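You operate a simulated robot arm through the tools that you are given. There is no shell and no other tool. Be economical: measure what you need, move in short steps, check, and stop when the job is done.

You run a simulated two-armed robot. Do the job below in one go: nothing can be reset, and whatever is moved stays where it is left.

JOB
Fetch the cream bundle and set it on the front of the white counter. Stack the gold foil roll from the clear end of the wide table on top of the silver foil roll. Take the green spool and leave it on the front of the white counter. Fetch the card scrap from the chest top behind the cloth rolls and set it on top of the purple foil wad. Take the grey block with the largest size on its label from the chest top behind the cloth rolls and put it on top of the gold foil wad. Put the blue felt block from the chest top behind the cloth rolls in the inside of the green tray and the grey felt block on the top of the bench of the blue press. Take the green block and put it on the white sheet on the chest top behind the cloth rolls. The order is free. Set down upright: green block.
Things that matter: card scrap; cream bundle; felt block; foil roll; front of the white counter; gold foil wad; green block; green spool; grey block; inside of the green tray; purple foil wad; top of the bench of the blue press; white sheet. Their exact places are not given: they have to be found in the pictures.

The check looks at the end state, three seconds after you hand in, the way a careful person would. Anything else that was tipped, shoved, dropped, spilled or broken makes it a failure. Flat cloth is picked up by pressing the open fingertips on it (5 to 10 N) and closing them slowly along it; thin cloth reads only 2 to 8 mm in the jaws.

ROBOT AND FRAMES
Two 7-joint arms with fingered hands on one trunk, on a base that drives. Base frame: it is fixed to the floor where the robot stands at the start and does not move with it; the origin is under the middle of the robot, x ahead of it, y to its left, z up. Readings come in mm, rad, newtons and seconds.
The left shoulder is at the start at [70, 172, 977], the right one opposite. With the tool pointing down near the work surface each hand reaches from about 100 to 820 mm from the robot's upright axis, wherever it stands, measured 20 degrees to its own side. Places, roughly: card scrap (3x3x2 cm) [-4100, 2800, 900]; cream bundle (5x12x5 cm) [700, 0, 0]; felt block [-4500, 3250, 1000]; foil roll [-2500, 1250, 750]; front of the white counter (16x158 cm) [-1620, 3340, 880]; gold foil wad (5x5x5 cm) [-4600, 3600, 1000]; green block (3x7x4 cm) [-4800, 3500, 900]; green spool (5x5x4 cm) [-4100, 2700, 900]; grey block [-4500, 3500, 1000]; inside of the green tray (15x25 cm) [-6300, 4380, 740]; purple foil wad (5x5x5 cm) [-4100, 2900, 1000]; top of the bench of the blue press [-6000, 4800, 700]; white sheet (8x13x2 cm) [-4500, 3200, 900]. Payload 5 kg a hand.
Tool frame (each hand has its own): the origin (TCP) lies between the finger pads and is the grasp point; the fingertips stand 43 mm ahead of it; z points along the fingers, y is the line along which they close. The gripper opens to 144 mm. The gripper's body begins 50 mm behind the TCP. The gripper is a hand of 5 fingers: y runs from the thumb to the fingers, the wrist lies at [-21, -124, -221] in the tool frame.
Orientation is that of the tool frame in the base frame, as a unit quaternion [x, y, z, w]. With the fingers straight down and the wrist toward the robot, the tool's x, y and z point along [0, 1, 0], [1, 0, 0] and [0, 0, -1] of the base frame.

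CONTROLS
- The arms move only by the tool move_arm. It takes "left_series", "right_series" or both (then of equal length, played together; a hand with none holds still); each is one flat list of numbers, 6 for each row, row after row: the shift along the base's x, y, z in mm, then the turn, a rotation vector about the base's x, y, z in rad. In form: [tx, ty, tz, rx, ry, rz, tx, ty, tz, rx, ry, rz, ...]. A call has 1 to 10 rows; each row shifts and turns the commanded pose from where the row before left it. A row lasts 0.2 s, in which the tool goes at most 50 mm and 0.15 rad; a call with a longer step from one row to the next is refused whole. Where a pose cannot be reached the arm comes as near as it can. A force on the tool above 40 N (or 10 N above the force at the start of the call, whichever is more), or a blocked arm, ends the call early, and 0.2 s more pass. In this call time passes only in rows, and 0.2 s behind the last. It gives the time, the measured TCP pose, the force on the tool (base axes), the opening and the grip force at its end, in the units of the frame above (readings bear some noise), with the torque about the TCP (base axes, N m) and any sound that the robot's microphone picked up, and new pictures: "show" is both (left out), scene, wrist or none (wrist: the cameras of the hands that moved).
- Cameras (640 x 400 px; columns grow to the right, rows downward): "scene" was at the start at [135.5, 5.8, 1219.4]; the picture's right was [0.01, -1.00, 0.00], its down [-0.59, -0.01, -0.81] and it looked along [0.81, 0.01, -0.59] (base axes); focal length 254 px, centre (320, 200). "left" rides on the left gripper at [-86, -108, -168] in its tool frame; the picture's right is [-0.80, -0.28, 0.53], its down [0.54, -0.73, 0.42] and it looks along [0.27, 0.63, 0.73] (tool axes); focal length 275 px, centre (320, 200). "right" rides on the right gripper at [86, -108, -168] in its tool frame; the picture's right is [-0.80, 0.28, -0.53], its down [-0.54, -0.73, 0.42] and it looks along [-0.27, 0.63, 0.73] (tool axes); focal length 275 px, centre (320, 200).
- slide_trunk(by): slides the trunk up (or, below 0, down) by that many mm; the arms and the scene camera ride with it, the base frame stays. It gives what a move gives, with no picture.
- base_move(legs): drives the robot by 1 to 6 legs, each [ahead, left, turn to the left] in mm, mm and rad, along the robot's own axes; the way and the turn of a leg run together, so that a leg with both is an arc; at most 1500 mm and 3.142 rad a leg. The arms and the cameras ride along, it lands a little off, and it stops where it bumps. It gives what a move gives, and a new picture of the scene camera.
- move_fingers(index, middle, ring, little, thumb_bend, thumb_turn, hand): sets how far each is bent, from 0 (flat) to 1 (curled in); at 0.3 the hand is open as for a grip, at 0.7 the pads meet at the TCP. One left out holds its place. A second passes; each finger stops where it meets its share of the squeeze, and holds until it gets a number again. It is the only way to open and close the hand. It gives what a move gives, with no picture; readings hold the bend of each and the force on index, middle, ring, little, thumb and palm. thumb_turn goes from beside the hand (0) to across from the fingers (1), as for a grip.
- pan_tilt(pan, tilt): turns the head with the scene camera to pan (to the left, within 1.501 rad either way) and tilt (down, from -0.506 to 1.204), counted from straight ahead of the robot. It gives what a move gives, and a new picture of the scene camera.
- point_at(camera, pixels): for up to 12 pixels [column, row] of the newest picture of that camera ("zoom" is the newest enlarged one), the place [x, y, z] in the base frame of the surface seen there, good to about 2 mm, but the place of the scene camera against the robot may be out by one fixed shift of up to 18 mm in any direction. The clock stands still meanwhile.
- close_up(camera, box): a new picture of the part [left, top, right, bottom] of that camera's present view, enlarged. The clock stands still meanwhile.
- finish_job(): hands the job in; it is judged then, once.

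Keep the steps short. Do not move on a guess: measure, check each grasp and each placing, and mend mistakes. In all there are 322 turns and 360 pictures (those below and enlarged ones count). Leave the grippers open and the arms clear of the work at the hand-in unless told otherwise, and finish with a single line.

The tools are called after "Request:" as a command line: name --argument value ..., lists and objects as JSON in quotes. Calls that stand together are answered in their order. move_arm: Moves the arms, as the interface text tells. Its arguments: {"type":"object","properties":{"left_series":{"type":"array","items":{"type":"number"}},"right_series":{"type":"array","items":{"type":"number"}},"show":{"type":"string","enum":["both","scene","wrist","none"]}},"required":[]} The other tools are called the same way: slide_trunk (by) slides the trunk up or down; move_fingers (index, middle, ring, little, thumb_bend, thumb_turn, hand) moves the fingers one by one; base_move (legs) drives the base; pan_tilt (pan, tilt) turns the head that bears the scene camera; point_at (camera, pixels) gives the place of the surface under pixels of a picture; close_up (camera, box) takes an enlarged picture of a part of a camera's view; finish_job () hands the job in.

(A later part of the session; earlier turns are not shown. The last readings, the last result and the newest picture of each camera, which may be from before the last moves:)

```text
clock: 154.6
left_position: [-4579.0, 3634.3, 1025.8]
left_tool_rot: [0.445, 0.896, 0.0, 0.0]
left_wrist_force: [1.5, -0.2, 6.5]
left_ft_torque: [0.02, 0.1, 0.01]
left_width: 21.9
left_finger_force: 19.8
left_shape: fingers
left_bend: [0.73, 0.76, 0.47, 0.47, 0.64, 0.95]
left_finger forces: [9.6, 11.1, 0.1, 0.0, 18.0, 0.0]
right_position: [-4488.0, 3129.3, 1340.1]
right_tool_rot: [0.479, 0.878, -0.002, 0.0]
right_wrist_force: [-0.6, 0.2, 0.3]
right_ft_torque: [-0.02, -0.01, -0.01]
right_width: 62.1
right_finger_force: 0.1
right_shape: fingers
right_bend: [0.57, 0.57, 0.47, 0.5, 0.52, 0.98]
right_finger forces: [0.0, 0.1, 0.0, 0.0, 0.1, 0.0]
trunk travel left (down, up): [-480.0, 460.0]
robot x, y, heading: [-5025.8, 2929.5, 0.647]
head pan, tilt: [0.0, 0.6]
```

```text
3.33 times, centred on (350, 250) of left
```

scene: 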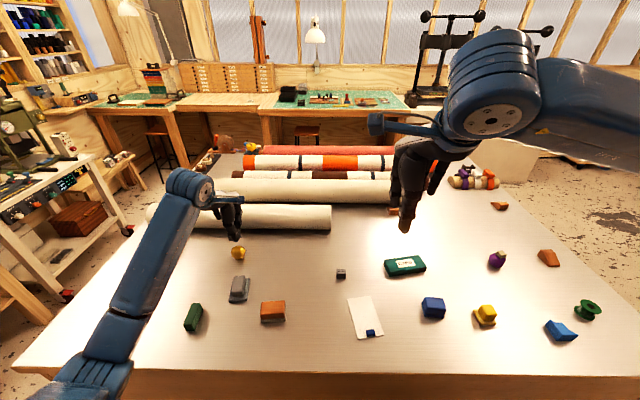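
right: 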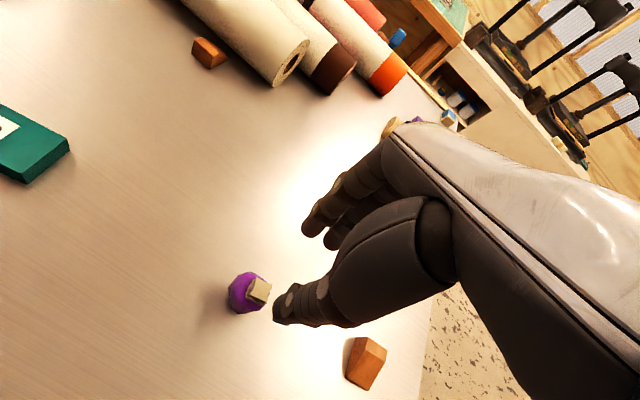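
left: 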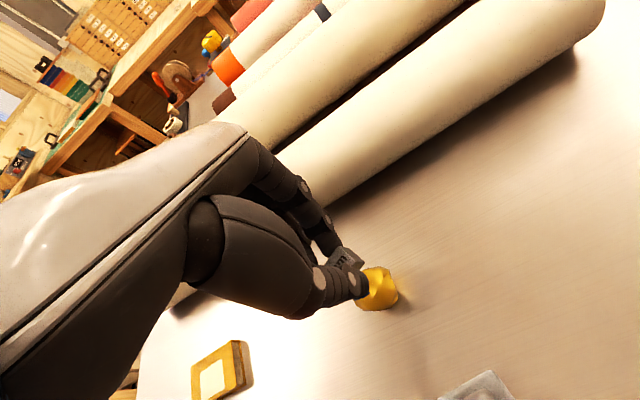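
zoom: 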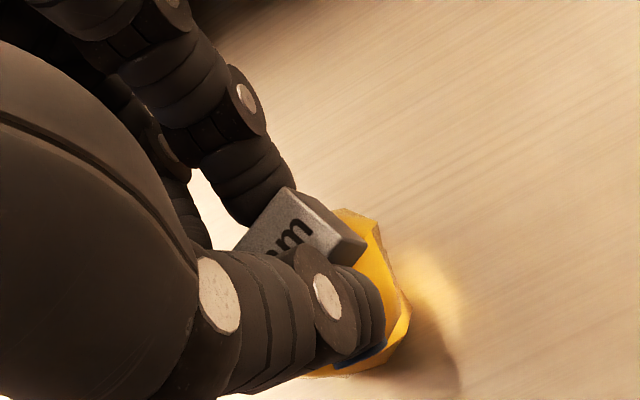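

Contact reads 6.5 N. I'll release evenly in stages.

Request:
move_fingers --hand "left" --index 0.7 --middle 0.72 --thumb_bend 0.62

Request:
move_fingers --hand "left" --index 0.58 --middle 0.58 --thumb_bend 0.52

Request:
move_arm --left_series '[0, 0, 8, 0, 0, 0, 0, 0, 20, 0, 0, 0, 0, 0, 35, 0, 0, 0, 0, 0, 40, 0, 0, 0]' --show "both"

```text
clock: 155.6
left_position: [-4577.8, 3633.7, 1025.0]
left_tool_rot: [0.445, 0.896, -0.001, 0.0]
left_wrist_force: [0.6, -0.7, 1.1]
left_ft_torque: [-0.03, 0.03, 0.02]
left_width: 25.0
left_finger_force: 2.7
left_shape: fingers
left_bend: [0.7, 0.72, 0.47, 0.47, 0.61, 0.97]
left_finger forces: [0.9, 1.0, 0.1, 0.0, 2.3, 0.0]
right_position: [-4488.8, 3129.4, 1340.4]
right_tool_rot: [0.479, 0.878, -0.001, -0.001]
right_wrist_force: [0.8, -0.5, 1.0]
right_ft_torque: [0.0, -0.01, -0.03]
right_width: 62.3
right_finger_force: 0.0
right_shape: fingers
right_bend: [0.57, 0.57, 0.47, 0.5, 0.52, 0.98]
right_finger forces: [0.0, 0.1, 0.0, 0.0, 0.0, 0.0]
trunk travel left (down, up): [-480.0, 460.0]
robot x, y, heading: [-5028.4, 2930.3, 0.646]
head pan, tilt: [0.0, 0.6]
```

```text
clock: 156.6
left_position: [-4578.9, 3634.0, 1023.5]
left_tool_rot: [0.444, 0.896, 0.0, 0.0]
left_wrist_force: [-0.2, -0.1, 0.2]
left_ft_torque: [-0.02, -0.01, 0.01]
left_width: 61.7
left_finger_force: 0.0
left_shape: fingers
left_bend: [0.57, 0.57, 0.47, 0.47, 0.52, 0.97]
left_finger forces: [0.0, 0.0, 0.0, 0.0, 0.1, 0.1]
right_position: [-4488.0, 3129.2, 1340.3]
right_tool_rot: [0.48, 0.877, -0.003, -0.001]
right_wrist_force: [0.5, -0.1, -0.7]
right_ft_torque: [0.0, -0.04, 0.0]
right_width: 62.1
right_finger_force: 0.0
right_shape: fingers
right_bend: [0.57, 0.57, 0.47, 0.5, 0.52, 0.98]
right_finger forces: [0.1, 0.1, 0.0, 0.1, 0.1, 0.1]
trunk travel left (down, up): [-480.0, 460.0]
robot x, y, heading: [-5027.6, 2932.2, 0.646]
head pan, tilt: [0.0, 0.6]
```

```text
clock: 157.6
left_position: [-4579.7, 3631.4, 1124.9]
left_tool_rot: [0.445, 0.896, -0.002, 0.0]
left_wrist_force: [0.1, 0.1, -0.1]
left_ft_torque: [-0.02, 0.01, 0.04]
left_width: 61.9
left_finger_force: 0.0
left_shape: fingers
left_bend: [0.57, 0.57, 0.47, 0.47, 0.52, 0.97]
left_finger forces: [0.0, 0.0, 0.0, 0.0, 0.0, 0.0]
right_position: [-4488.0, 3129.5, 1340.3]
right_tool_rot: [0.48, 0.877, -0.002, -0.001]
right_wrist_force: [-0.8, 0.1, -0.6]
right_ft_torque: [0.03, 0.02, 0.01]
right_width: 62.0
right_finger_force: 0.1
right_shape: fingers
right_bend: [0.57, 0.57, 0.47, 0.5, 0.52, 0.98]
right_finger forces: [0.0, 0.0, 0.0, 0.0, 0.0, 0.1]
trunk travel left (down, up): [-480.0, 460.0]
robot x, y, heading: [-5030.3, 2926.5, 0.648]
head pan, tilt: [0.0, 0.6]
```

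scene: 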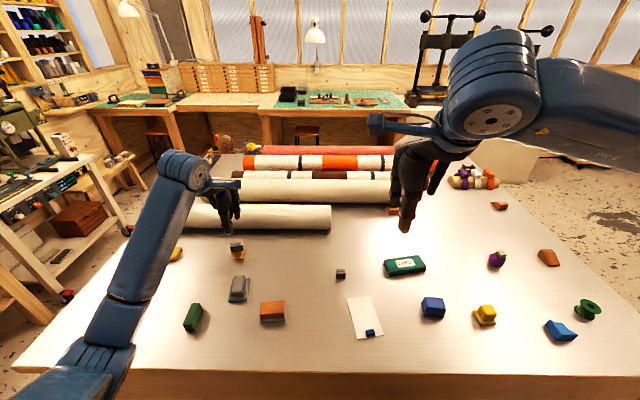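
left: 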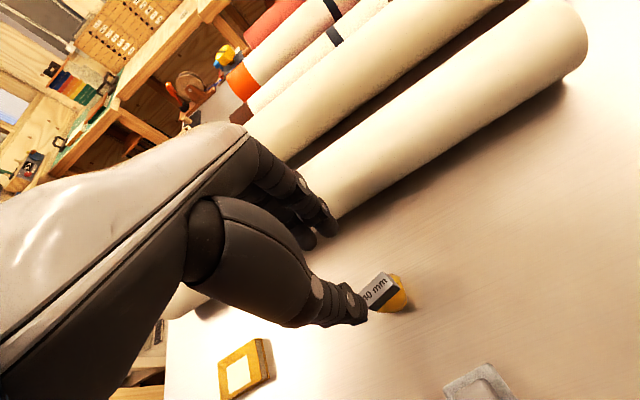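

The 40 mm block stands on the gold wad. Next is the green block: I'll swing the left hand back so its camera sees the block.

Request:
move_arm --left_series '[-44, -4, 0, 0, 0, 0, -44, -4, 0, 0, 0, 0, -44, -4, 0, 0, 0, 0, -44, -4, 0, 0, 0, 0, -44, -4, 0, 0, 0, 0, -44, -4, 0, 0, 0, 0]' --show "both"

Request:
close_up --camera "scene" --box '[210, 230, 260, 270]'

```text
clock: 159.0
left_position: [-4844.9, 3610.1, 1125.7]
left_tool_rot: [0.446, 0.895, 0.0, 0.001]
left_wrist_force: [-0.6, -0.2, 0.8]
left_ft_torque: [-0.03, -0.03, -0.02]
left_width: 62.1
left_finger_force: 0.1
left_shape: fingers
left_bend: [0.57, 0.57, 0.47, 0.47, 0.52, 0.98]
left_finger forces: [0.0, 0.0, 0.0, 0.0, 0.0, 0.0]
right_position: [-4489.6, 3127.7, 1342.9]
right_tool_rot: [0.481, 0.877, -0.001, 0.001]
right_wrist_force: [-0.1, 0.6, -0.2]
right_ft_torque: [0.02, -0.05, -0.04]
right_width: 62.0
right_finger_force: 0.1
right_shape: fingers
right_bend: [0.57, 0.57, 0.47, 0.5, 0.52, 0.98]
right_finger forces: [0.0, 0.0, 0.0, 0.0, 0.0, 0.0]
trunk travel left (down, up): [-480.0, 460.0]
robot x, y, heading: [-5025.2, 2928.6, 0.649]
head pan, tilt: [0.0, 0.6]
```

scene: 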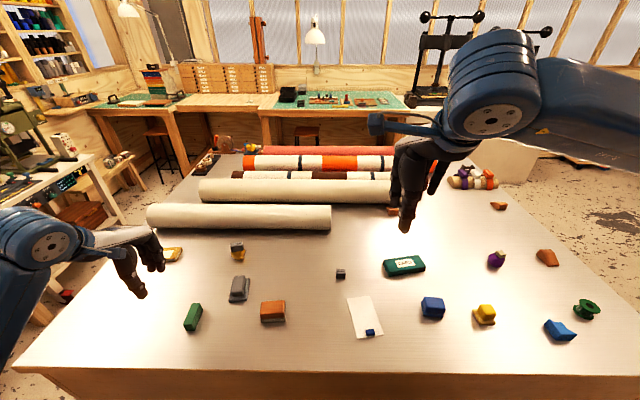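
left: 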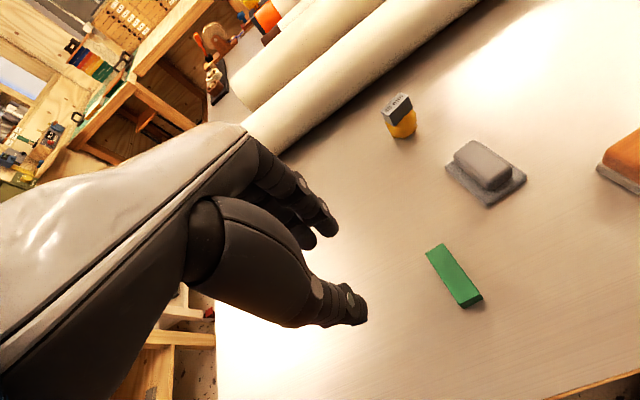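

```text
10.00 times, centred on (235, 250) of scene
```

zoom: 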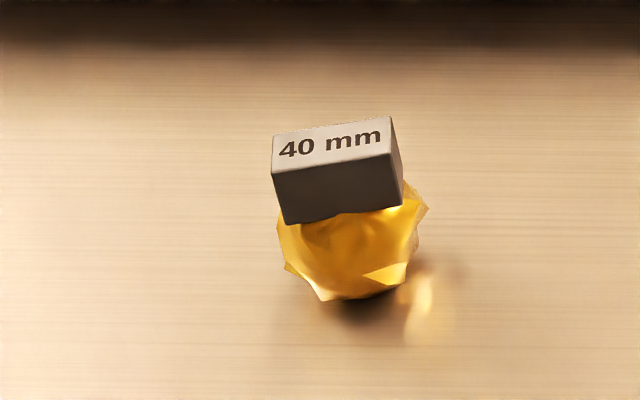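

The 40 mm block rests stably. I'll enlarge the green block and the grey felt block in the left camera.

Request:
close_up --camera "left" --box '[405, 230, 505, 320]'

Request:
point_at --camera "zoom" --pixels '[[145, 105], [215, 70], [470, 280], [370, 325], [300, 195], [430, 335], [490, 310], [375, 340], [300, 330], [430, 180]]'

Request:
close_up --camera "left" --box '[435, 130, 535, 215]'

Request:
point_at --camera "zoom" --pixels '[[250, 80], [350, 50], [480, 190], [350, 230], [300, 130], [80, 190], [350, 420], [560, 260], [330, 300], [450, 240]]'

```text
4.44 times, centred on (455, 275) of left
```

zoom: 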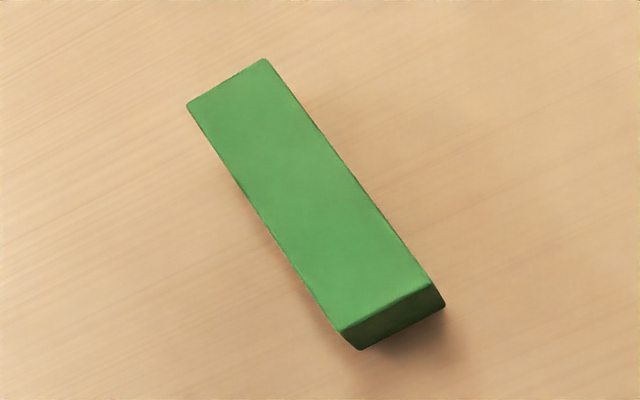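

```text
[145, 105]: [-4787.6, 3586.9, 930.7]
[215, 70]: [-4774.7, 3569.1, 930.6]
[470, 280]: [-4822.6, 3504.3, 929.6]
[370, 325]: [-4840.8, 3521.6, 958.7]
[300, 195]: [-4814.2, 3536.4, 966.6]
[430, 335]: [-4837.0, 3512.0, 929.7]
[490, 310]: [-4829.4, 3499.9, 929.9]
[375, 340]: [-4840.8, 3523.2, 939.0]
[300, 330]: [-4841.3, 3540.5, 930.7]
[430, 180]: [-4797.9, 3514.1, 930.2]
```

```text
4.71 times, centred on (485, 172) of left
```

zoom: 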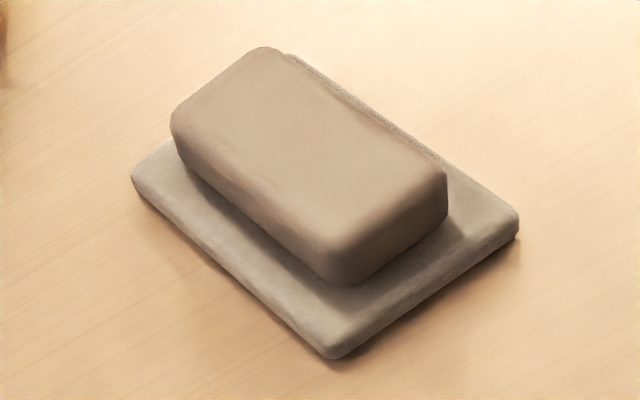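

```text
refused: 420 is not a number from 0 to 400
```

Request:
point_at --camera "zoom" --pixels '[[185, 115], [265, 55], [435, 175], [335, 245], [300, 140], [140, 185], [330, 350], [512, 225], [300, 310], [430, 250]]'

Request:
point_at --camera "left" --pixels '[[427, 253.6], [442.3, 245], [479, 293.6], [461, 303], [451, 273]]'

```text
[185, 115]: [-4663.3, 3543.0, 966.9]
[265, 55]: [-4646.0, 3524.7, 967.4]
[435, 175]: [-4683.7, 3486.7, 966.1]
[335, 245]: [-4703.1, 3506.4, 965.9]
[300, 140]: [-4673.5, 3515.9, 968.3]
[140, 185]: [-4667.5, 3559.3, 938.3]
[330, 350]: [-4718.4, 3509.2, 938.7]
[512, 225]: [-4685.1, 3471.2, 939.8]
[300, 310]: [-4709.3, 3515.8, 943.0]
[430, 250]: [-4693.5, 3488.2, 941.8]
```

```text
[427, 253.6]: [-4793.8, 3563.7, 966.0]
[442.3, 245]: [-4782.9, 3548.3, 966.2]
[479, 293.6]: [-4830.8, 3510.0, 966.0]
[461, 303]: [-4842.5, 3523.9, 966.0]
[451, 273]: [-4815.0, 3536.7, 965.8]
```

The green block's centre is (-4812.5,3536.5) with its top at 966. It measures 65×21 mm, with the long axis at 38.6°. I'll turn the left hand about -1.5 rad so that it closes on the narrow sides.

Request:
move_arm --left_series '[3.2, -7.4, -5, 0, 0, -0.15, 3.2, -7.4, -5, 0, 0, -0.15, 3.2, -7.4, -5, 0, 0, -0.15, 3.2, -7.4, -5, 0, 0, -0.15, 3.2, -7.4, -5, 0, 0, -0.15, 3.2, -7.4, -5, 0, 0, -0.15, 3.2, -7.4, -5, 0, 0, -0.15, 3.2, -7.4, -5, 0, 0, -0.15, 3.2, -7.4, -5, 0, 0, -0.15, 3.2, -7.4, -5, 0, 0, -0.15]' --show "both"

```text
clock: 161.2
left_position: [-4810.8, 3536.3, 1076.3]
left_tool_rot: [0.936, 0.352, -0.001, -0.002]
left_wrist_force: [0.3, -0.3, 0.0]
left_ft_torque: [0.02, 0.01, 0.02]
left_width: 62.1
left_finger_force: 0.1
left_shape: fingers
left_bend: [0.57, 0.57, 0.47, 0.47, 0.52, 0.97]
left_finger forces: [0.1, 0.1, 0.1, 0.0, 0.0, 0.0]
right_position: [-4488.5, 3131.0, 1340.8]
right_tool_rot: [0.479, 0.878, -0.001, -0.001]
right_wrist_force: [0.2, -0.6, -0.3]
right_ft_torque: [-0.02, 0.01, 0.0]
right_width: 61.9
right_finger_force: 0.1
right_shape: fingers
right_bend: [0.57, 0.57, 0.47, 0.5, 0.52, 0.98]
right_finger forces: [0.0, 0.0, 0.0, 0.0, 0.0, 0.0]
trunk travel left (down, up): [-480.0, 460.0]
robot x, y, heading: [-5027.6, 2928.2, 0.651]
head pan, tilt: [0.0, 0.6]
```

scene: 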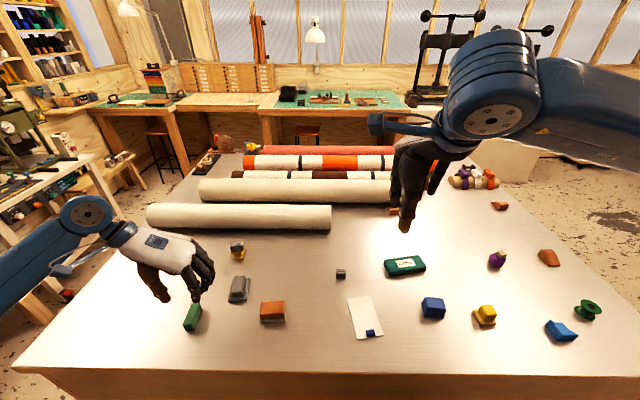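
left: 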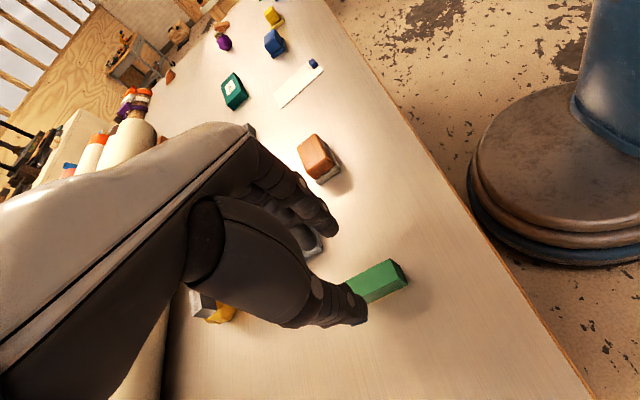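

Request:
move_arm --left_series '[-1, 0, -30, 0, 0, -0.025, 0, 0, -30, 0, 0, -0.02, 0, 0, -12, 0, 0, 0]' --show "wrist"

Request:
close_up --camera "left" --box '[260, 180, 460, 350]'

```text
clock: 162.0
left_position: [-4812.3, 3535.3, 1004.2]
left_tool_rot: [0.944, 0.331, 0.0, -0.002]
left_wrist_force: [-0.9, -1.0, 0.2]
left_ft_torque: [0.0, 0.01, 0.02]
left_width: 62.1
left_finger_force: 0.0
left_shape: fingers
left_bend: [0.57, 0.57, 0.47, 0.47, 0.52, 0.97]
left_finger forces: [0.0, 0.0, 0.0, 0.0, 0.1, 0.0]
right_position: [-4488.5, 3129.8, 1341.5]
right_tool_rot: [0.479, 0.878, -0.001, 0.0]
right_wrist_force: [0.0, 0.2, -1.1]
right_ft_torque: [0.0, 0.0, -0.02]
right_width: 62.0
right_finger_force: 0.0
right_shape: fingers
right_bend: [0.57, 0.57, 0.47, 0.5, 0.52, 0.98]
right_finger forces: [0.0, 0.1, 0.1, 0.0, 0.0, 0.1]
trunk travel left (down, up): [-480.0, 460.0]
robot x, y, heading: [-5026.6, 2929.5, 0.65]
head pan, tilt: [0.0, 0.6]
```

left: 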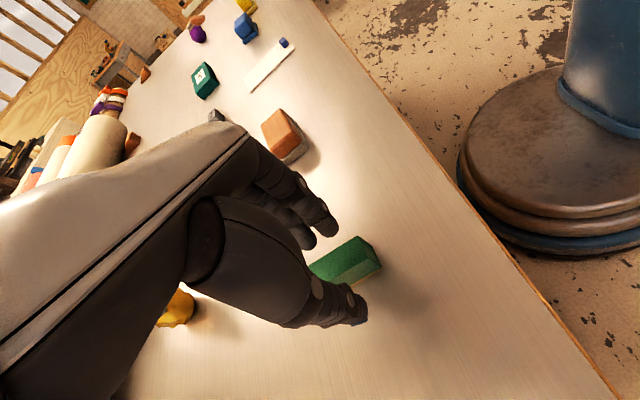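

```text
2.35 times, centred on (360, 265) of left
```

zoom: 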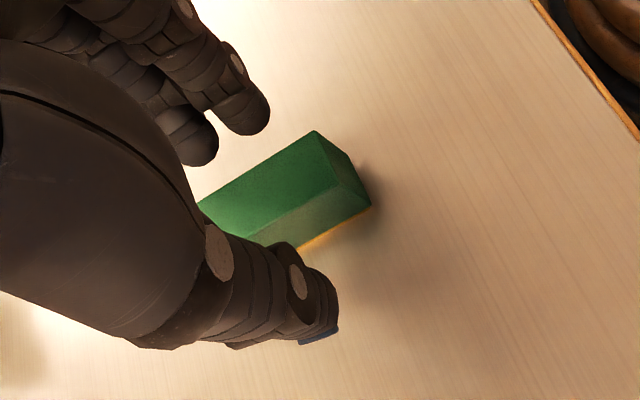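

Request:
move_arm --left_series '[0, 1, -14, 0, 0, 0, 0, 0, -10, 0, 0, 0]' --show "none"

Request:
move_fingers --hand "left" --index 0.76 --middle 0.77 --ring 0.75 --thumb_bend 0.72

Request:
close_up --camera "left" --box '[260, 180, 460, 350]'

```text
clock: 162.6
left_position: [-4812.3, 3535.8, 980.2]
left_tool_rot: [0.943, 0.333, 0.0, -0.001]
left_wrist_force: [-0.3, 0.0, 0.0]
left_ft_torque: [-0.02, 0.03, 0.01]
left_width: 62.3
left_finger_force: 0.0
left_shape: fingers
left_bend: [0.57, 0.57, 0.47, 0.47, 0.52, 0.97]
left_finger forces: [0.1, 0.1, 0.0, 0.0, 0.0, 0.0]
right_position: [-4488.5, 3129.9, 1341.2]
right_tool_rot: [0.48, 0.877, -0.001, -0.001]
right_wrist_force: [-0.5, -0.8, 0.0]
right_ft_torque: [0.06, -0.01, -0.02]
right_width: 62.2
right_finger_force: 0.0
right_shape: fingers
right_bend: [0.57, 0.57, 0.47, 0.5, 0.52, 0.98]
right_finger forces: [0.0, 0.1, 0.0, 0.0, 0.0, 0.1]
trunk travel left (down, up): [-480.0, 460.0]
robot x, y, heading: [-5025.7, 2929.4, 0.649]
head pan, tilt: [0.0, 0.6]
```

```text
clock: 163.6
left_position: [-4812.0, 3535.9, 981.1]
left_tool_rot: [0.943, 0.332, 0.0, -0.001]
left_wrist_force: [0.7, -0.4, 0.8]
left_ft_torque: [0.04, -0.06, 0.0]
left_width: 25.6
left_finger_force: 19.7
left_shape: fingers
left_bend: [0.72, 0.75, 0.75, 0.47, 0.63, 0.95]
left_finger forces: [9.8, 10.0, 0.0, 0.1, 19.6, 0.0]
right_position: [-4489.2, 3130.4, 1341.0]
right_tool_rot: [0.48, 0.877, -0.002, -0.001]
right_wrist_force: [0.1, -0.1, 0.5]
right_ft_torque: [0.04, 0.0, 0.03]
right_width: 62.2
right_finger_force: 0.1
right_shape: fingers
right_bend: [0.57, 0.57, 0.47, 0.5, 0.52, 0.98]
right_finger forces: [0.1, 0.0, 0.1, 0.0, 0.1, 0.1]
trunk travel left (down, up): [-480.0, 460.0]
robot x, y, heading: [-5025.6, 2931.3, 0.648]
head pan, tilt: [0.0, 0.6]
```

```text
2.35 times, centred on (360, 265) of left
```

zoom: 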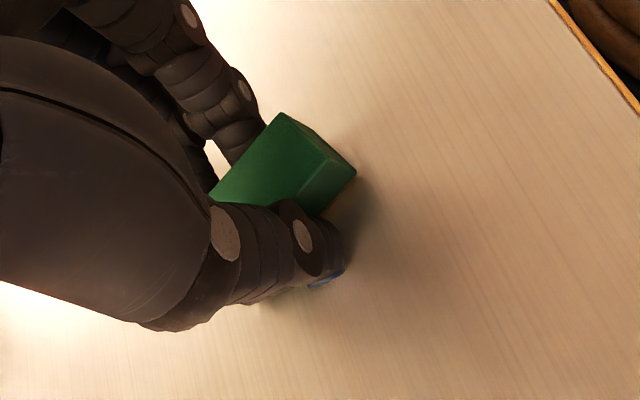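

The grip holds at 20 N. I'll lift and carry it toward the white sheet, stopping short to measure.

Request:
move_arm --left_series '[0, 0, 10, 0, 0, 0, 0, 0, 35, 0, 0, 0, 0, 0, 40, 0, 0, 0, 30, -31, 20, 0, 0, 0, 30, -31, 15, 0, 0, 0, 30, -31, 0, 0, 0, 0, 30, -31, 0, 0, 0, 0, 30, -31, 0, 0, 0, 0, 30, -31, 0, 0, 0, 0, 20, -20, 0, 0, 0, 0]' --show "both"

```text
clock: 165.8
left_position: [-4609.9, 3329.9, 1099.6]
left_tool_rot: [0.943, 0.332, -0.001, 0.0]
left_wrist_force: [1.4, -0.8, -1.2]
left_ft_torque: [0.0, 0.01, 0.02]
left_width: 25.7
left_finger_force: 20.3
left_shape: fingers
left_bend: [0.72, 0.75, 0.75, 0.47, 0.63, 0.95]
left_finger forces: [10.0, 9.9, 0.1, 0.0, 20.0, 0.0]
right_position: [-4486.9, 3130.3, 1342.0]
right_tool_rot: [0.478, 0.878, -0.002, -0.001]
right_wrist_force: [-0.2, 0.1, 0.8]
right_ft_torque: [0.0, 0.03, -0.01]
right_width: 62.3
right_finger_force: 0.1
right_shape: fingers
right_bend: [0.57, 0.57, 0.47, 0.5, 0.52, 0.98]
right_finger forces: [0.1, 0.0, 0.0, 0.1, 0.0, 0.0]
trunk travel left (down, up): [-480.0, 460.0]
robot x, y, heading: [-5027.9, 2929.3, 0.656]
head pan, tilt: [0.0, 0.6]
```

scene: 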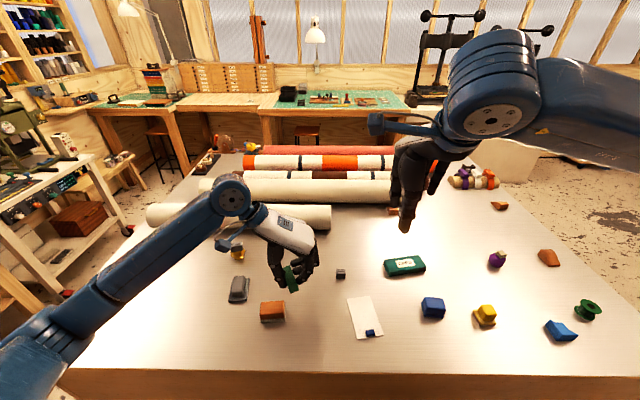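
left: 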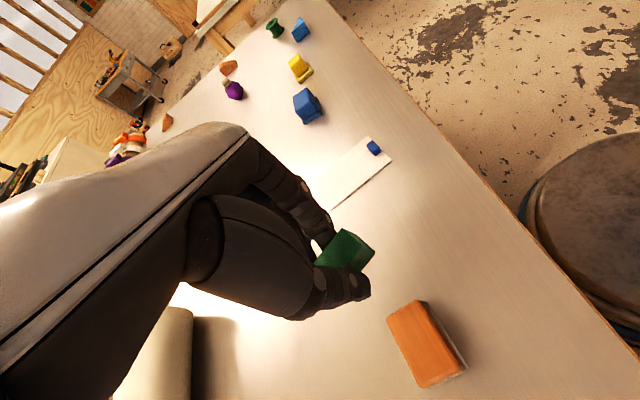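

Request:
close_up --camera "left" --box '[290, 120, 410, 220]'

Request:
point_at --camera "zoom" --pixels '[[425, 88], [545, 210], [460, 150], [380, 240], [320, 250], [300, 330], [230, 440], [420, 300], [250, 300]]'

Request:
close_up --camera "left" --box '[290, 210, 400, 310]'

```text
4.00 times, centred on (350, 170) of left
```

zoom: 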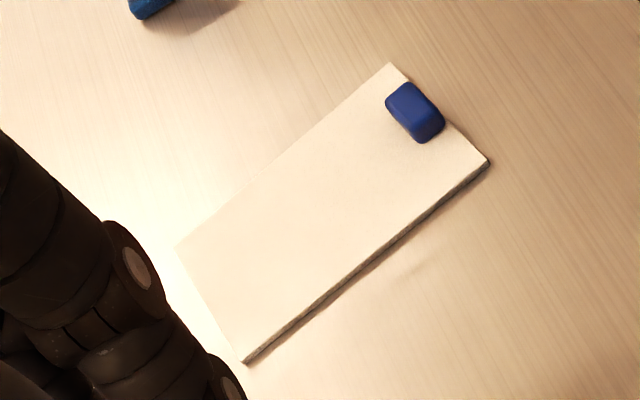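

```text
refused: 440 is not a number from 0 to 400
```

```text
4.00 times, centred on (345, 260) of left
```

zoom: 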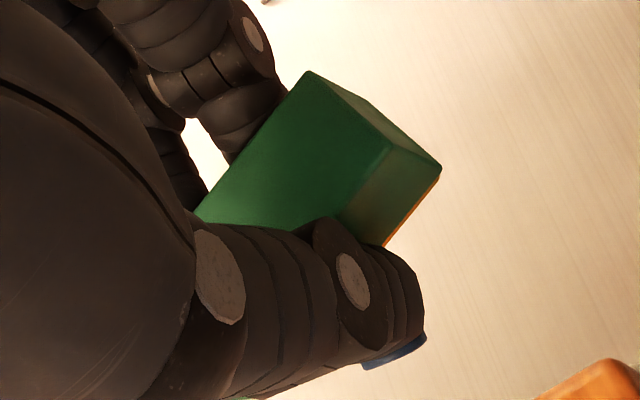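

Request:
point_at --camera "left" --pixels '[[367.3, 137.5], [390, 160], [332, 207.5], [317, 182], [373, 148], [340, 185], [352, 170]]'

Request:
point_at --camera "zoom" --pixels '[[312, 76], [385, 145], [300, 150], [335, 212], [430, 170], [400, 200], [230, 200]]'

```text
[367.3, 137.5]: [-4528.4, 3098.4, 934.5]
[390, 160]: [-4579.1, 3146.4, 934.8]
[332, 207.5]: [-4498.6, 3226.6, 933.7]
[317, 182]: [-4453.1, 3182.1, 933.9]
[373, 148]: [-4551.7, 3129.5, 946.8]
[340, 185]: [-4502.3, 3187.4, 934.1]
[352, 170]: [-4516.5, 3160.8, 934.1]
```

```text
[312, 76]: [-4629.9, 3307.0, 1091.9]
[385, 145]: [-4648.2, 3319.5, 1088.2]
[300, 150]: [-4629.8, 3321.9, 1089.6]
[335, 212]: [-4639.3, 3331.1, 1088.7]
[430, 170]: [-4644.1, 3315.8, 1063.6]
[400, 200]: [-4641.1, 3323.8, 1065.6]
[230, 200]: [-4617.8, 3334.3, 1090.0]
```

The sheet's top is at z 934 with its centre at (-4515,3163) and its axis at 46°; the blue piece sits at the near end. The held block has turned to about 54°, so I'll move over the free part and turn -0.13.

Request:
move_arm --left_series '[22, -33, 0, 0, 0, -0.03, 22, -33, 0, 0, 0, -0.03, 22, -33, 0, 0, 0, -0.03, 22, -33, 0, 0, 0, -0.04, 22, -33.4, 0, 0, 0, 0, 0, 0, -35, 0, 0, 0, 0, 0, -35, 0, 0, 0]' --show "both"

Request:
close_up --camera "left" --box '[280, 180, 460, 320]'

```text
clock: 167.4
left_position: [-4501.1, 3167.1, 1028.2]
left_tool_rot: [0.963, 0.27, 0.0, -0.001]
left_wrist_force: [-0.4, -0.3, -1.0]
left_ft_torque: [-0.02, -0.01, 0.01]
left_width: 25.6
left_finger_force: 20.0
left_shape: fingers
left_bend: [0.72, 0.75, 0.75, 0.47, 0.63, 0.95]
left_finger forces: [10.1, 9.9, 0.1, 0.0, 19.9, 0.0]
right_position: [-4487.5, 3130.8, 1341.2]
right_tool_rot: [0.479, 0.878, -0.003, -0.001]
right_wrist_force: [-0.4, 0.6, -0.2]
right_ft_torque: [-0.02, -0.01, -0.02]
right_width: 62.0
right_finger_force: 0.0
right_shape: fingers
right_bend: [0.57, 0.57, 0.47, 0.5, 0.52, 0.98]
right_finger forces: [0.0, 0.0, 0.0, 0.0, 0.1, 0.0]
trunk travel left (down, up): [-480.0, 460.0]
robot x, y, heading: [-5025.7, 2931.1, 0.65]
head pan, tilt: [0.0, 0.6]
```

scene: 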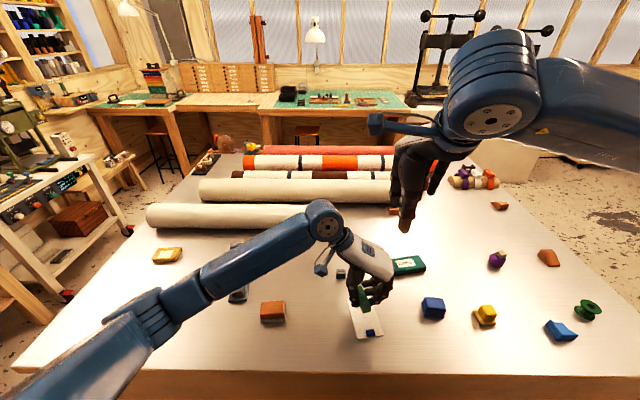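
left: 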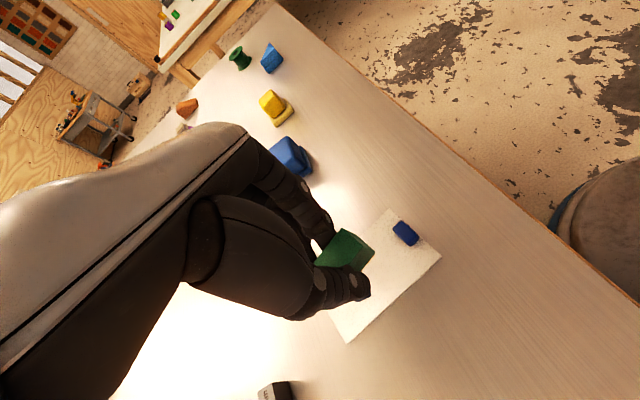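

```text
2.86 times, centred on (370, 250) of left
```

zoom: 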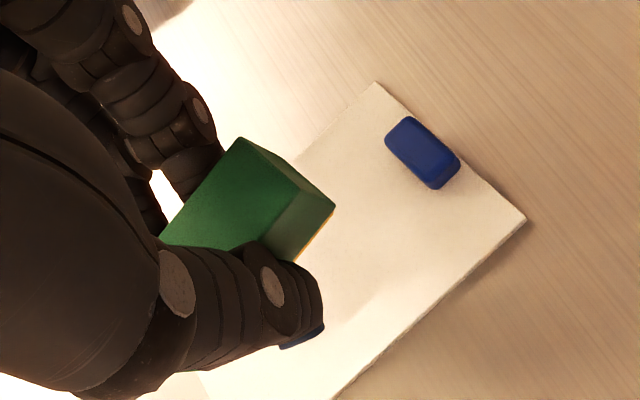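

Request:
point_at --camera "zoom" --pixels '[[240, 143], [292, 185], [255, 240], [332, 208], [296, 258], [200, 225], [390, 95], [520, 220], [330, 380]]'

```text
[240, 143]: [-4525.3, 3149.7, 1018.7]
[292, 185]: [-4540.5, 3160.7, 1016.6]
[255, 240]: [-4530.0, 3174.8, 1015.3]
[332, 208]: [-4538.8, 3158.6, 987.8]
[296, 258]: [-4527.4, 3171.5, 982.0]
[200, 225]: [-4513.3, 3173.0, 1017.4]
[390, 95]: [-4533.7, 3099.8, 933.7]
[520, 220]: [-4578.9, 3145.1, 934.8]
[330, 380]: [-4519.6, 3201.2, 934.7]
```

The block's centre is 11 mm off the sheet's midline. I'll correct by (+6.5,-6), turn -0.12, and lower to about z 986.

Request:
move_arm --left_series '[3, -3, -14, 0, 0, -0.06, 3, -3, -14, 0, 0, -0.06, 0, 0, -12, 0, 0, 0]' --show "none"

Request:
close_up --camera "left" --box '[280, 180, 460, 320]'

```text
clock: 168.2
left_position: [-4496.4, 3159.8, 991.5]
left_tool_rot: [0.977, 0.211, -0.001, -0.001]
left_wrist_force: [0.8, -0.5, -1.4]
left_ft_torque: [0.02, 0.0, -0.01]
left_width: 25.8
left_finger_force: 19.8
left_shape: fingers
left_bend: [0.72, 0.75, 0.75, 0.47, 0.63, 0.95]
left_finger forces: [10.2, 9.7, 0.0, 0.0, 19.9, 0.1]
right_position: [-4488.0, 3129.6, 1340.9]
right_tool_rot: [0.479, 0.878, -0.002, -0.001]
right_wrist_force: [-0.8, -0.6, 0.5]
right_ft_torque: [-0.01, -0.03, 0.0]
right_width: 62.2
right_finger_force: 0.0
right_shape: fingers
right_bend: [0.57, 0.57, 0.47, 0.5, 0.52, 0.98]
right_finger forces: [0.1, 0.1, 0.0, 0.0, 0.1, 0.1]
trunk travel left (down, up): [-480.0, 460.0]
robot x, y, heading: [-5028.4, 2933.6, 0.646]
head pan, tilt: [0.0, 0.6]
```

```text
2.86 times, centred on (370, 250) of left
```

zoom: 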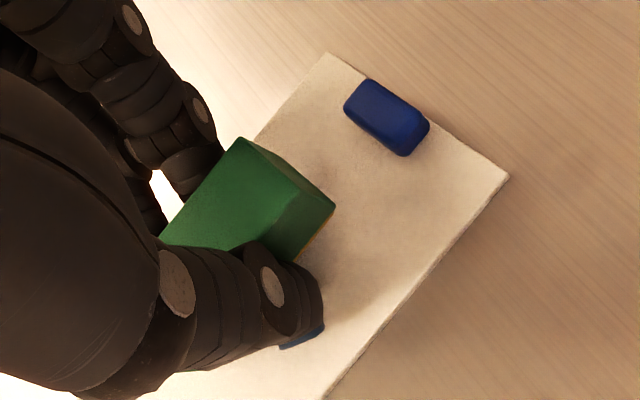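

It's well placed on the sheet. I'll lower until it touches.

Request:
move_arm --left_series '[0, 0, -4, 0, 0, 0, 0, 0, -2, 0, 0, 0]' --show "none"

Request:
move_arm --left_series '[0, 0, -2, 0, 0, 0]' --show "none"

```text
clock: 168.8
left_position: [-4497.0, 3160.2, 985.3]
left_tool_rot: [0.978, 0.21, 0.0, -0.001]
left_wrist_force: [0.1, 0.4, -1.3]
left_ft_torque: [-0.03, -0.04, 0.01]
left_width: 25.4
left_finger_force: 19.9
left_shape: fingers
left_bend: [0.72, 0.75, 0.75, 0.47, 0.63, 0.95]
left_finger forces: [10.3, 10.0, 0.0, 0.0, 20.1, 0.0]
right_position: [-4487.9, 3128.6, 1340.9]
right_tool_rot: [0.479, 0.878, -0.001, -0.001]
right_wrist_force: [0.2, -0.2, -0.5]
right_ft_torque: [-0.02, -0.01, 0.01]
right_width: 62.1
right_finger_force: 0.2
right_shape: fingers
right_bend: [0.57, 0.57, 0.47, 0.5, 0.52, 0.98]
right_finger forces: [0.0, 0.0, 0.0, 0.0, 0.0, 0.1]
trunk travel left (down, up): [-480.0, 460.0]
robot x, y, heading: [-5025.9, 2928.5, 0.646]
head pan, tilt: [0.0, 0.6]
```

```text
clock: 169.2
left_position: [-4494.6, 3160.1, 983.0]
left_tool_rot: [0.977, 0.212, 0.001, -0.001]
left_wrist_force: [0.3, -0.5, 4.3]
left_ft_torque: [0.14, -0.01, 0.02]
left_width: 25.6
left_finger_force: 20.1
left_shape: fingers
left_bend: [0.72, 0.76, 0.75, 0.47, 0.63, 0.94]
left_finger forces: [9.4, 11.2, 0.0, 0.1, 20.2, 0.1]
right_position: [-4489.1, 3129.6, 1341.6]
right_tool_rot: [0.48, 0.877, -0.001, -0.001]
right_wrist_force: [0.0, -1.5, 0.4]
right_ft_torque: [0.01, 0.01, -0.03]
right_width: 62.0
right_finger_force: 0.1
right_shape: fingers
right_bend: [0.57, 0.57, 0.47, 0.5, 0.52, 0.98]
right_finger forces: [0.0, 0.1, 0.1, 0.0, 0.1, 0.0]
trunk travel left (down, up): [-480.0, 460.0]
robot x, y, heading: [-5027.1, 2931.7, 0.65]
head pan, tilt: [0.0, 0.6]
```

Request:
move_arm --left_series '[0, 0, -1, 0, 0, 0]' --show "none"

Request:
move_fingers --hand "left" --index 0.69 --middle 0.71 --ring 0.6 --thumb_bend 0.6

Request:
move_fingers --hand "left" --index 0.55 --middle 0.55 --ring 0.5 --thumb_bend 0.5

Request:
move_arm --left_series '[0, 0, 8, 0, 0, 0, 0, 0, 20, 0, 0, 0, 0, 0, 35, 0, 0, 0, 0, 0, 40, 0, 0, 0]' --show "both"

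```text
clock: 169.6
left_position: [-4495.6, 3159.4, 981.9]
left_tool_rot: [0.978, 0.211, 0.001, -0.001]
left_wrist_force: [0.7, -0.7, 8.5]
left_ft_torque: [0.2, -0.02, 0.0]
left_width: 25.8
left_finger_force: 21.7
left_shape: fingers
left_bend: [0.72, 0.76, 0.75, 0.47, 0.63, 0.94]
left_finger forces: [9.5, 13.2, 0.0, 0.1, 20.3, 0.1]
right_position: [-4490.2, 3129.6, 1341.6]
right_tool_rot: [0.48, 0.877, -0.002, 0.0]
right_wrist_force: [0.3, -0.4, 0.2]
right_ft_torque: [-0.04, -0.02, -0.04]
right_width: 62.0
right_finger_force: 0.1
right_shape: fingers
right_bend: [0.57, 0.57, 0.47, 0.5, 0.52, 0.98]
right_finger forces: [0.1, 0.0, 0.1, 0.0, 0.1, 0.0]
trunk travel left (down, up): [-480.0, 460.0]
robot x, y, heading: [-5026.8, 2930.4, 0.646]
head pan, tilt: [0.0, 0.6]
```

```text
clock: 170.6
left_position: [-4496.1, 3159.9, 981.9]
left_tool_rot: [0.977, 0.211, -0.001, -0.001]
left_wrist_force: [-0.2, 0.0, 0.9]
left_ft_torque: [-0.02, 0.02, 0.04]
left_width: 29.4
left_finger_force: 1.0
left_shape: fingers
left_bend: [0.69, 0.71, 0.6, 0.47, 0.59, 0.97]
left_finger forces: [0.8, 0.4, 0.0, 0.0, 1.7, 0.0]
right_position: [-4488.6, 3130.4, 1341.1]
right_tool_rot: [0.479, 0.878, -0.001, 0.0]
right_wrist_force: [0.0, 0.2, 0.0]
right_ft_torque: [-0.01, -0.01, 0.02]
right_width: 62.1
right_finger_force: 0.0
right_shape: fingers
right_bend: [0.57, 0.57, 0.47, 0.5, 0.52, 0.98]
right_finger forces: [0.0, 0.1, 0.0, 0.1, 0.0, 0.1]
trunk travel left (down, up): [-480.0, 460.0]
robot x, y, heading: [-5029.4, 2928.6, 0.649]
head pan, tilt: [0.0, 0.6]
```

```text
clock: 171.6
left_position: [-4494.4, 3159.1, 981.7]
left_tool_rot: [0.977, 0.211, 0.0, -0.001]
left_wrist_force: [0.5, 0.1, -0.5]
left_ft_torque: [0.02, 0.01, -0.02]
left_width: 68.7
left_finger_force: 0.2
left_shape: fingers
left_bend: [0.55, 0.55, 0.5, 0.47, 0.5, 0.97]
left_finger forces: [0.1, 0.1, 0.0, 0.0, 0.0, 0.1]
right_position: [-4487.9, 3130.2, 1340.1]
right_tool_rot: [0.48, 0.878, -0.002, 0.0]
right_wrist_force: [0.5, -0.9, -0.4]
right_ft_torque: [0.03, 0.0, 0.0]
right_width: 62.1
right_finger_force: 0.1
right_shape: fingers
right_bend: [0.57, 0.57, 0.47, 0.5, 0.52, 0.98]
right_finger forces: [0.0, 0.1, 0.1, 0.0, 0.1, 0.0]
trunk travel left (down, up): [-480.0, 460.0]
robot x, y, heading: [-5028.1, 2931.6, 0.647]
head pan, tilt: [0.0, 0.6]
```

```text
clock: 172.6
left_position: [-4494.9, 3160.2, 1084.4]
left_tool_rot: [0.978, 0.211, 0.0, -0.001]
left_wrist_force: [-0.4, -1.0, -0.4]
left_ft_torque: [0.0, 0.0, 0.0]
left_width: 68.9
left_finger_force: 0.0
left_shape: fingers
left_bend: [0.55, 0.55, 0.5, 0.47, 0.5, 0.97]
left_finger forces: [0.0, 0.0, 0.0, 0.1, 0.1, 0.1]
right_position: [-4489.2, 3130.1, 1340.8]
right_tool_rot: [0.479, 0.878, 0.0, -0.001]
right_wrist_force: [-0.1, -0.1, 0.5]
right_ft_torque: [0.0, 0.02, 0.01]
right_width: 62.1
right_finger_force: 0.1
right_shape: fingers
right_bend: [0.57, 0.57, 0.47, 0.5, 0.52, 0.98]
right_finger forces: [0.0, 0.1, 0.0, 0.0, 0.0, 0.0]
trunk travel left (down, up): [-480.0, 460.0]
robot x, y, heading: [-5024.0, 2930.2, 0.651]
head pan, tilt: [0.0, 0.6]
```

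scene: 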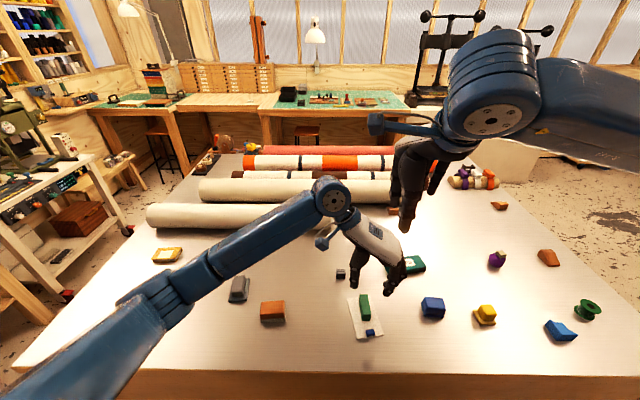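
left: 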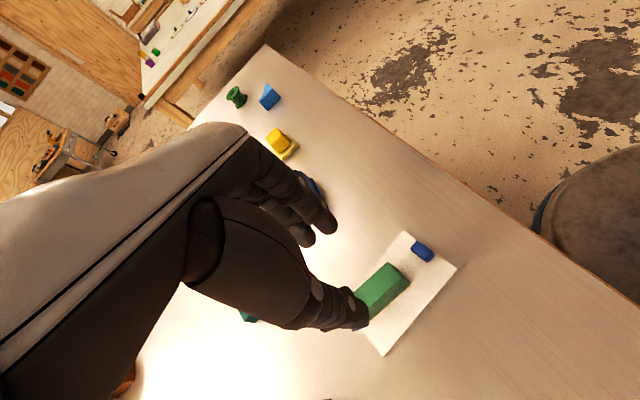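

The green block stands upright on the sheet. Next is the grey felt block, with its handle centred at (-4674,3515). I'll move the left hand above it and turn +0.34 to close across the narrow side.

Request:
move_arm --left_series '[-22.4, 44.4, 0, 0, 0, 0.0425, -22.4, 44.4, 0, 0, 0, 0.0425, -22.4, 44.4, 0, 0, 0, 0.0425, -22.4, 44.4, 0, 0, 0, 0.0425, -22.4, 44.4, 0, 0, 0, 0.0425, -22.4, 44.4, 0, 0, 0, 0.0425, -22.4, 44.4, 0, 0, 0, 0.0425, -22.4, 44.2, 0, 0, 0, 0.0425, 0, 0, -30, 0, 0, 0]' --show "both"

Request:
close_up --camera "left" --box '[260, 180, 460, 350]'

```text
clock: 174.6
left_position: [-4674.7, 3512.9, 1054.7]
left_tool_rot: [0.927, 0.375, -0.001, -0.001]
left_wrist_force: [0.7, -0.2, 0.6]
left_ft_torque: [-0.01, 0.01, -0.02]
left_width: 69.4
left_finger_force: 0.1
left_shape: fingers
left_bend: [0.55, 0.55, 0.5, 0.47, 0.5, 0.97]
left_finger forces: [0.0, 0.0, 0.0, 0.0, 0.0, 0.0]
right_position: [-4487.5, 3130.2, 1340.5]
right_tool_rot: [0.479, 0.878, -0.003, -0.001]
right_wrist_force: [-0.2, -0.7, 0.8]
right_ft_torque: [0.01, 0.06, 0.02]
right_width: 62.3
right_finger_force: 0.1
right_shape: fingers
right_bend: [0.57, 0.57, 0.47, 0.5, 0.52, 0.98]
right_finger forces: [0.0, 0.0, 0.0, 0.0, 0.0, 0.0]
trunk travel left (down, up): [-480.0, 460.0]
robot x, y, heading: [-5025.1, 2929.1, 0.652]
head pan, tilt: [0.0, 0.6]
```

scene: 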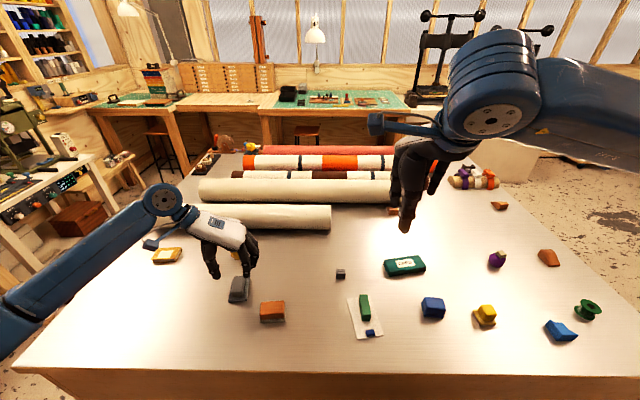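
left: 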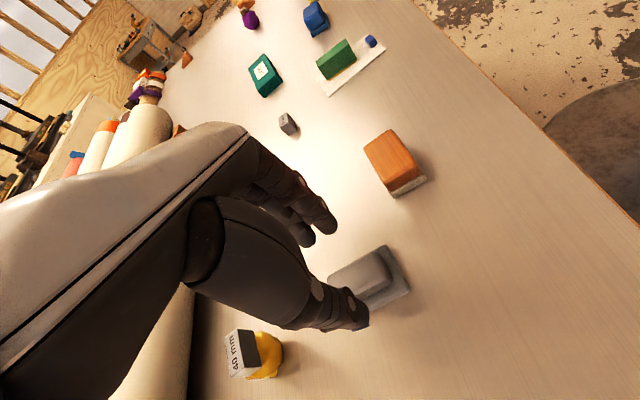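

```text
2.35 times, centred on (360, 265) of left
```

zoom: 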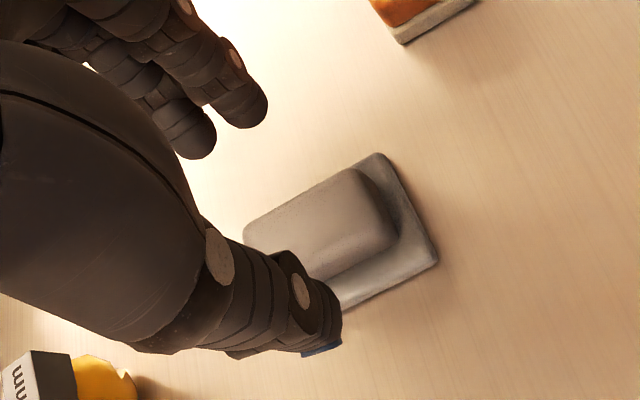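

It's aligned. I'll lower to z≈989, which keeps the tips just above the base plate.

Request:
move_arm --left_series '[0, 1, -25, 0, 0, 0, 0, 1, -25, 0, 0, 0, 0, 0, -15, 0, 0, 0]' --show "none"

Request:
close_up --camera "left" --box '[260, 180, 460, 350]'

```text
clock: 175.4
left_position: [-4675.7, 3515.0, 990.7]
left_tool_rot: [0.928, 0.374, -0.001, -0.001]
left_wrist_force: [-0.2, -0.1, 0.7]
left_ft_torque: [-0.01, 0.01, 0.04]
left_width: 69.6
left_finger_force: 0.2
left_shape: fingers
left_bend: [0.55, 0.55, 0.5, 0.47, 0.5, 0.97]
left_finger forces: [0.0, 0.0, 0.0, 0.0, 0.1, 0.1]
right_position: [-4487.9, 3130.0, 1341.1]
right_tool_rot: [0.48, 0.877, -0.002, -0.001]
right_wrist_force: [-0.5, -0.4, 0.2]
right_ft_torque: [0.02, -0.01, 0.01]
right_width: 61.9
right_finger_force: 0.1
right_shape: fingers
right_bend: [0.57, 0.57, 0.47, 0.5, 0.52, 0.98]
right_finger forces: [0.0, 0.0, 0.1, 0.0, 0.0, 0.0]
trunk travel left (down, up): [-480.0, 460.0]
robot x, y, heading: [-5025.3, 2928.4, 0.65]
head pan, tilt: [0.0, 0.6]
```

```text
2.35 times, centred on (360, 265) of left
```

zoom: 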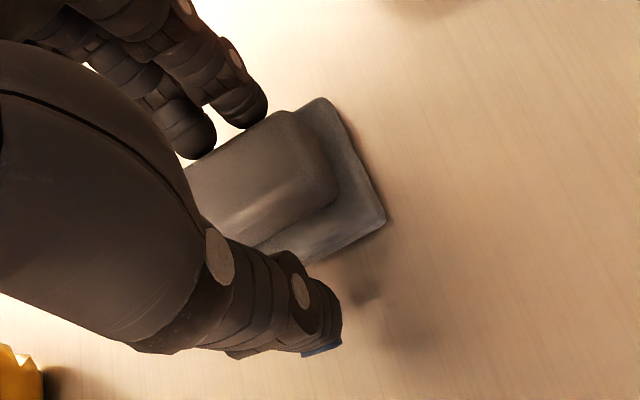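

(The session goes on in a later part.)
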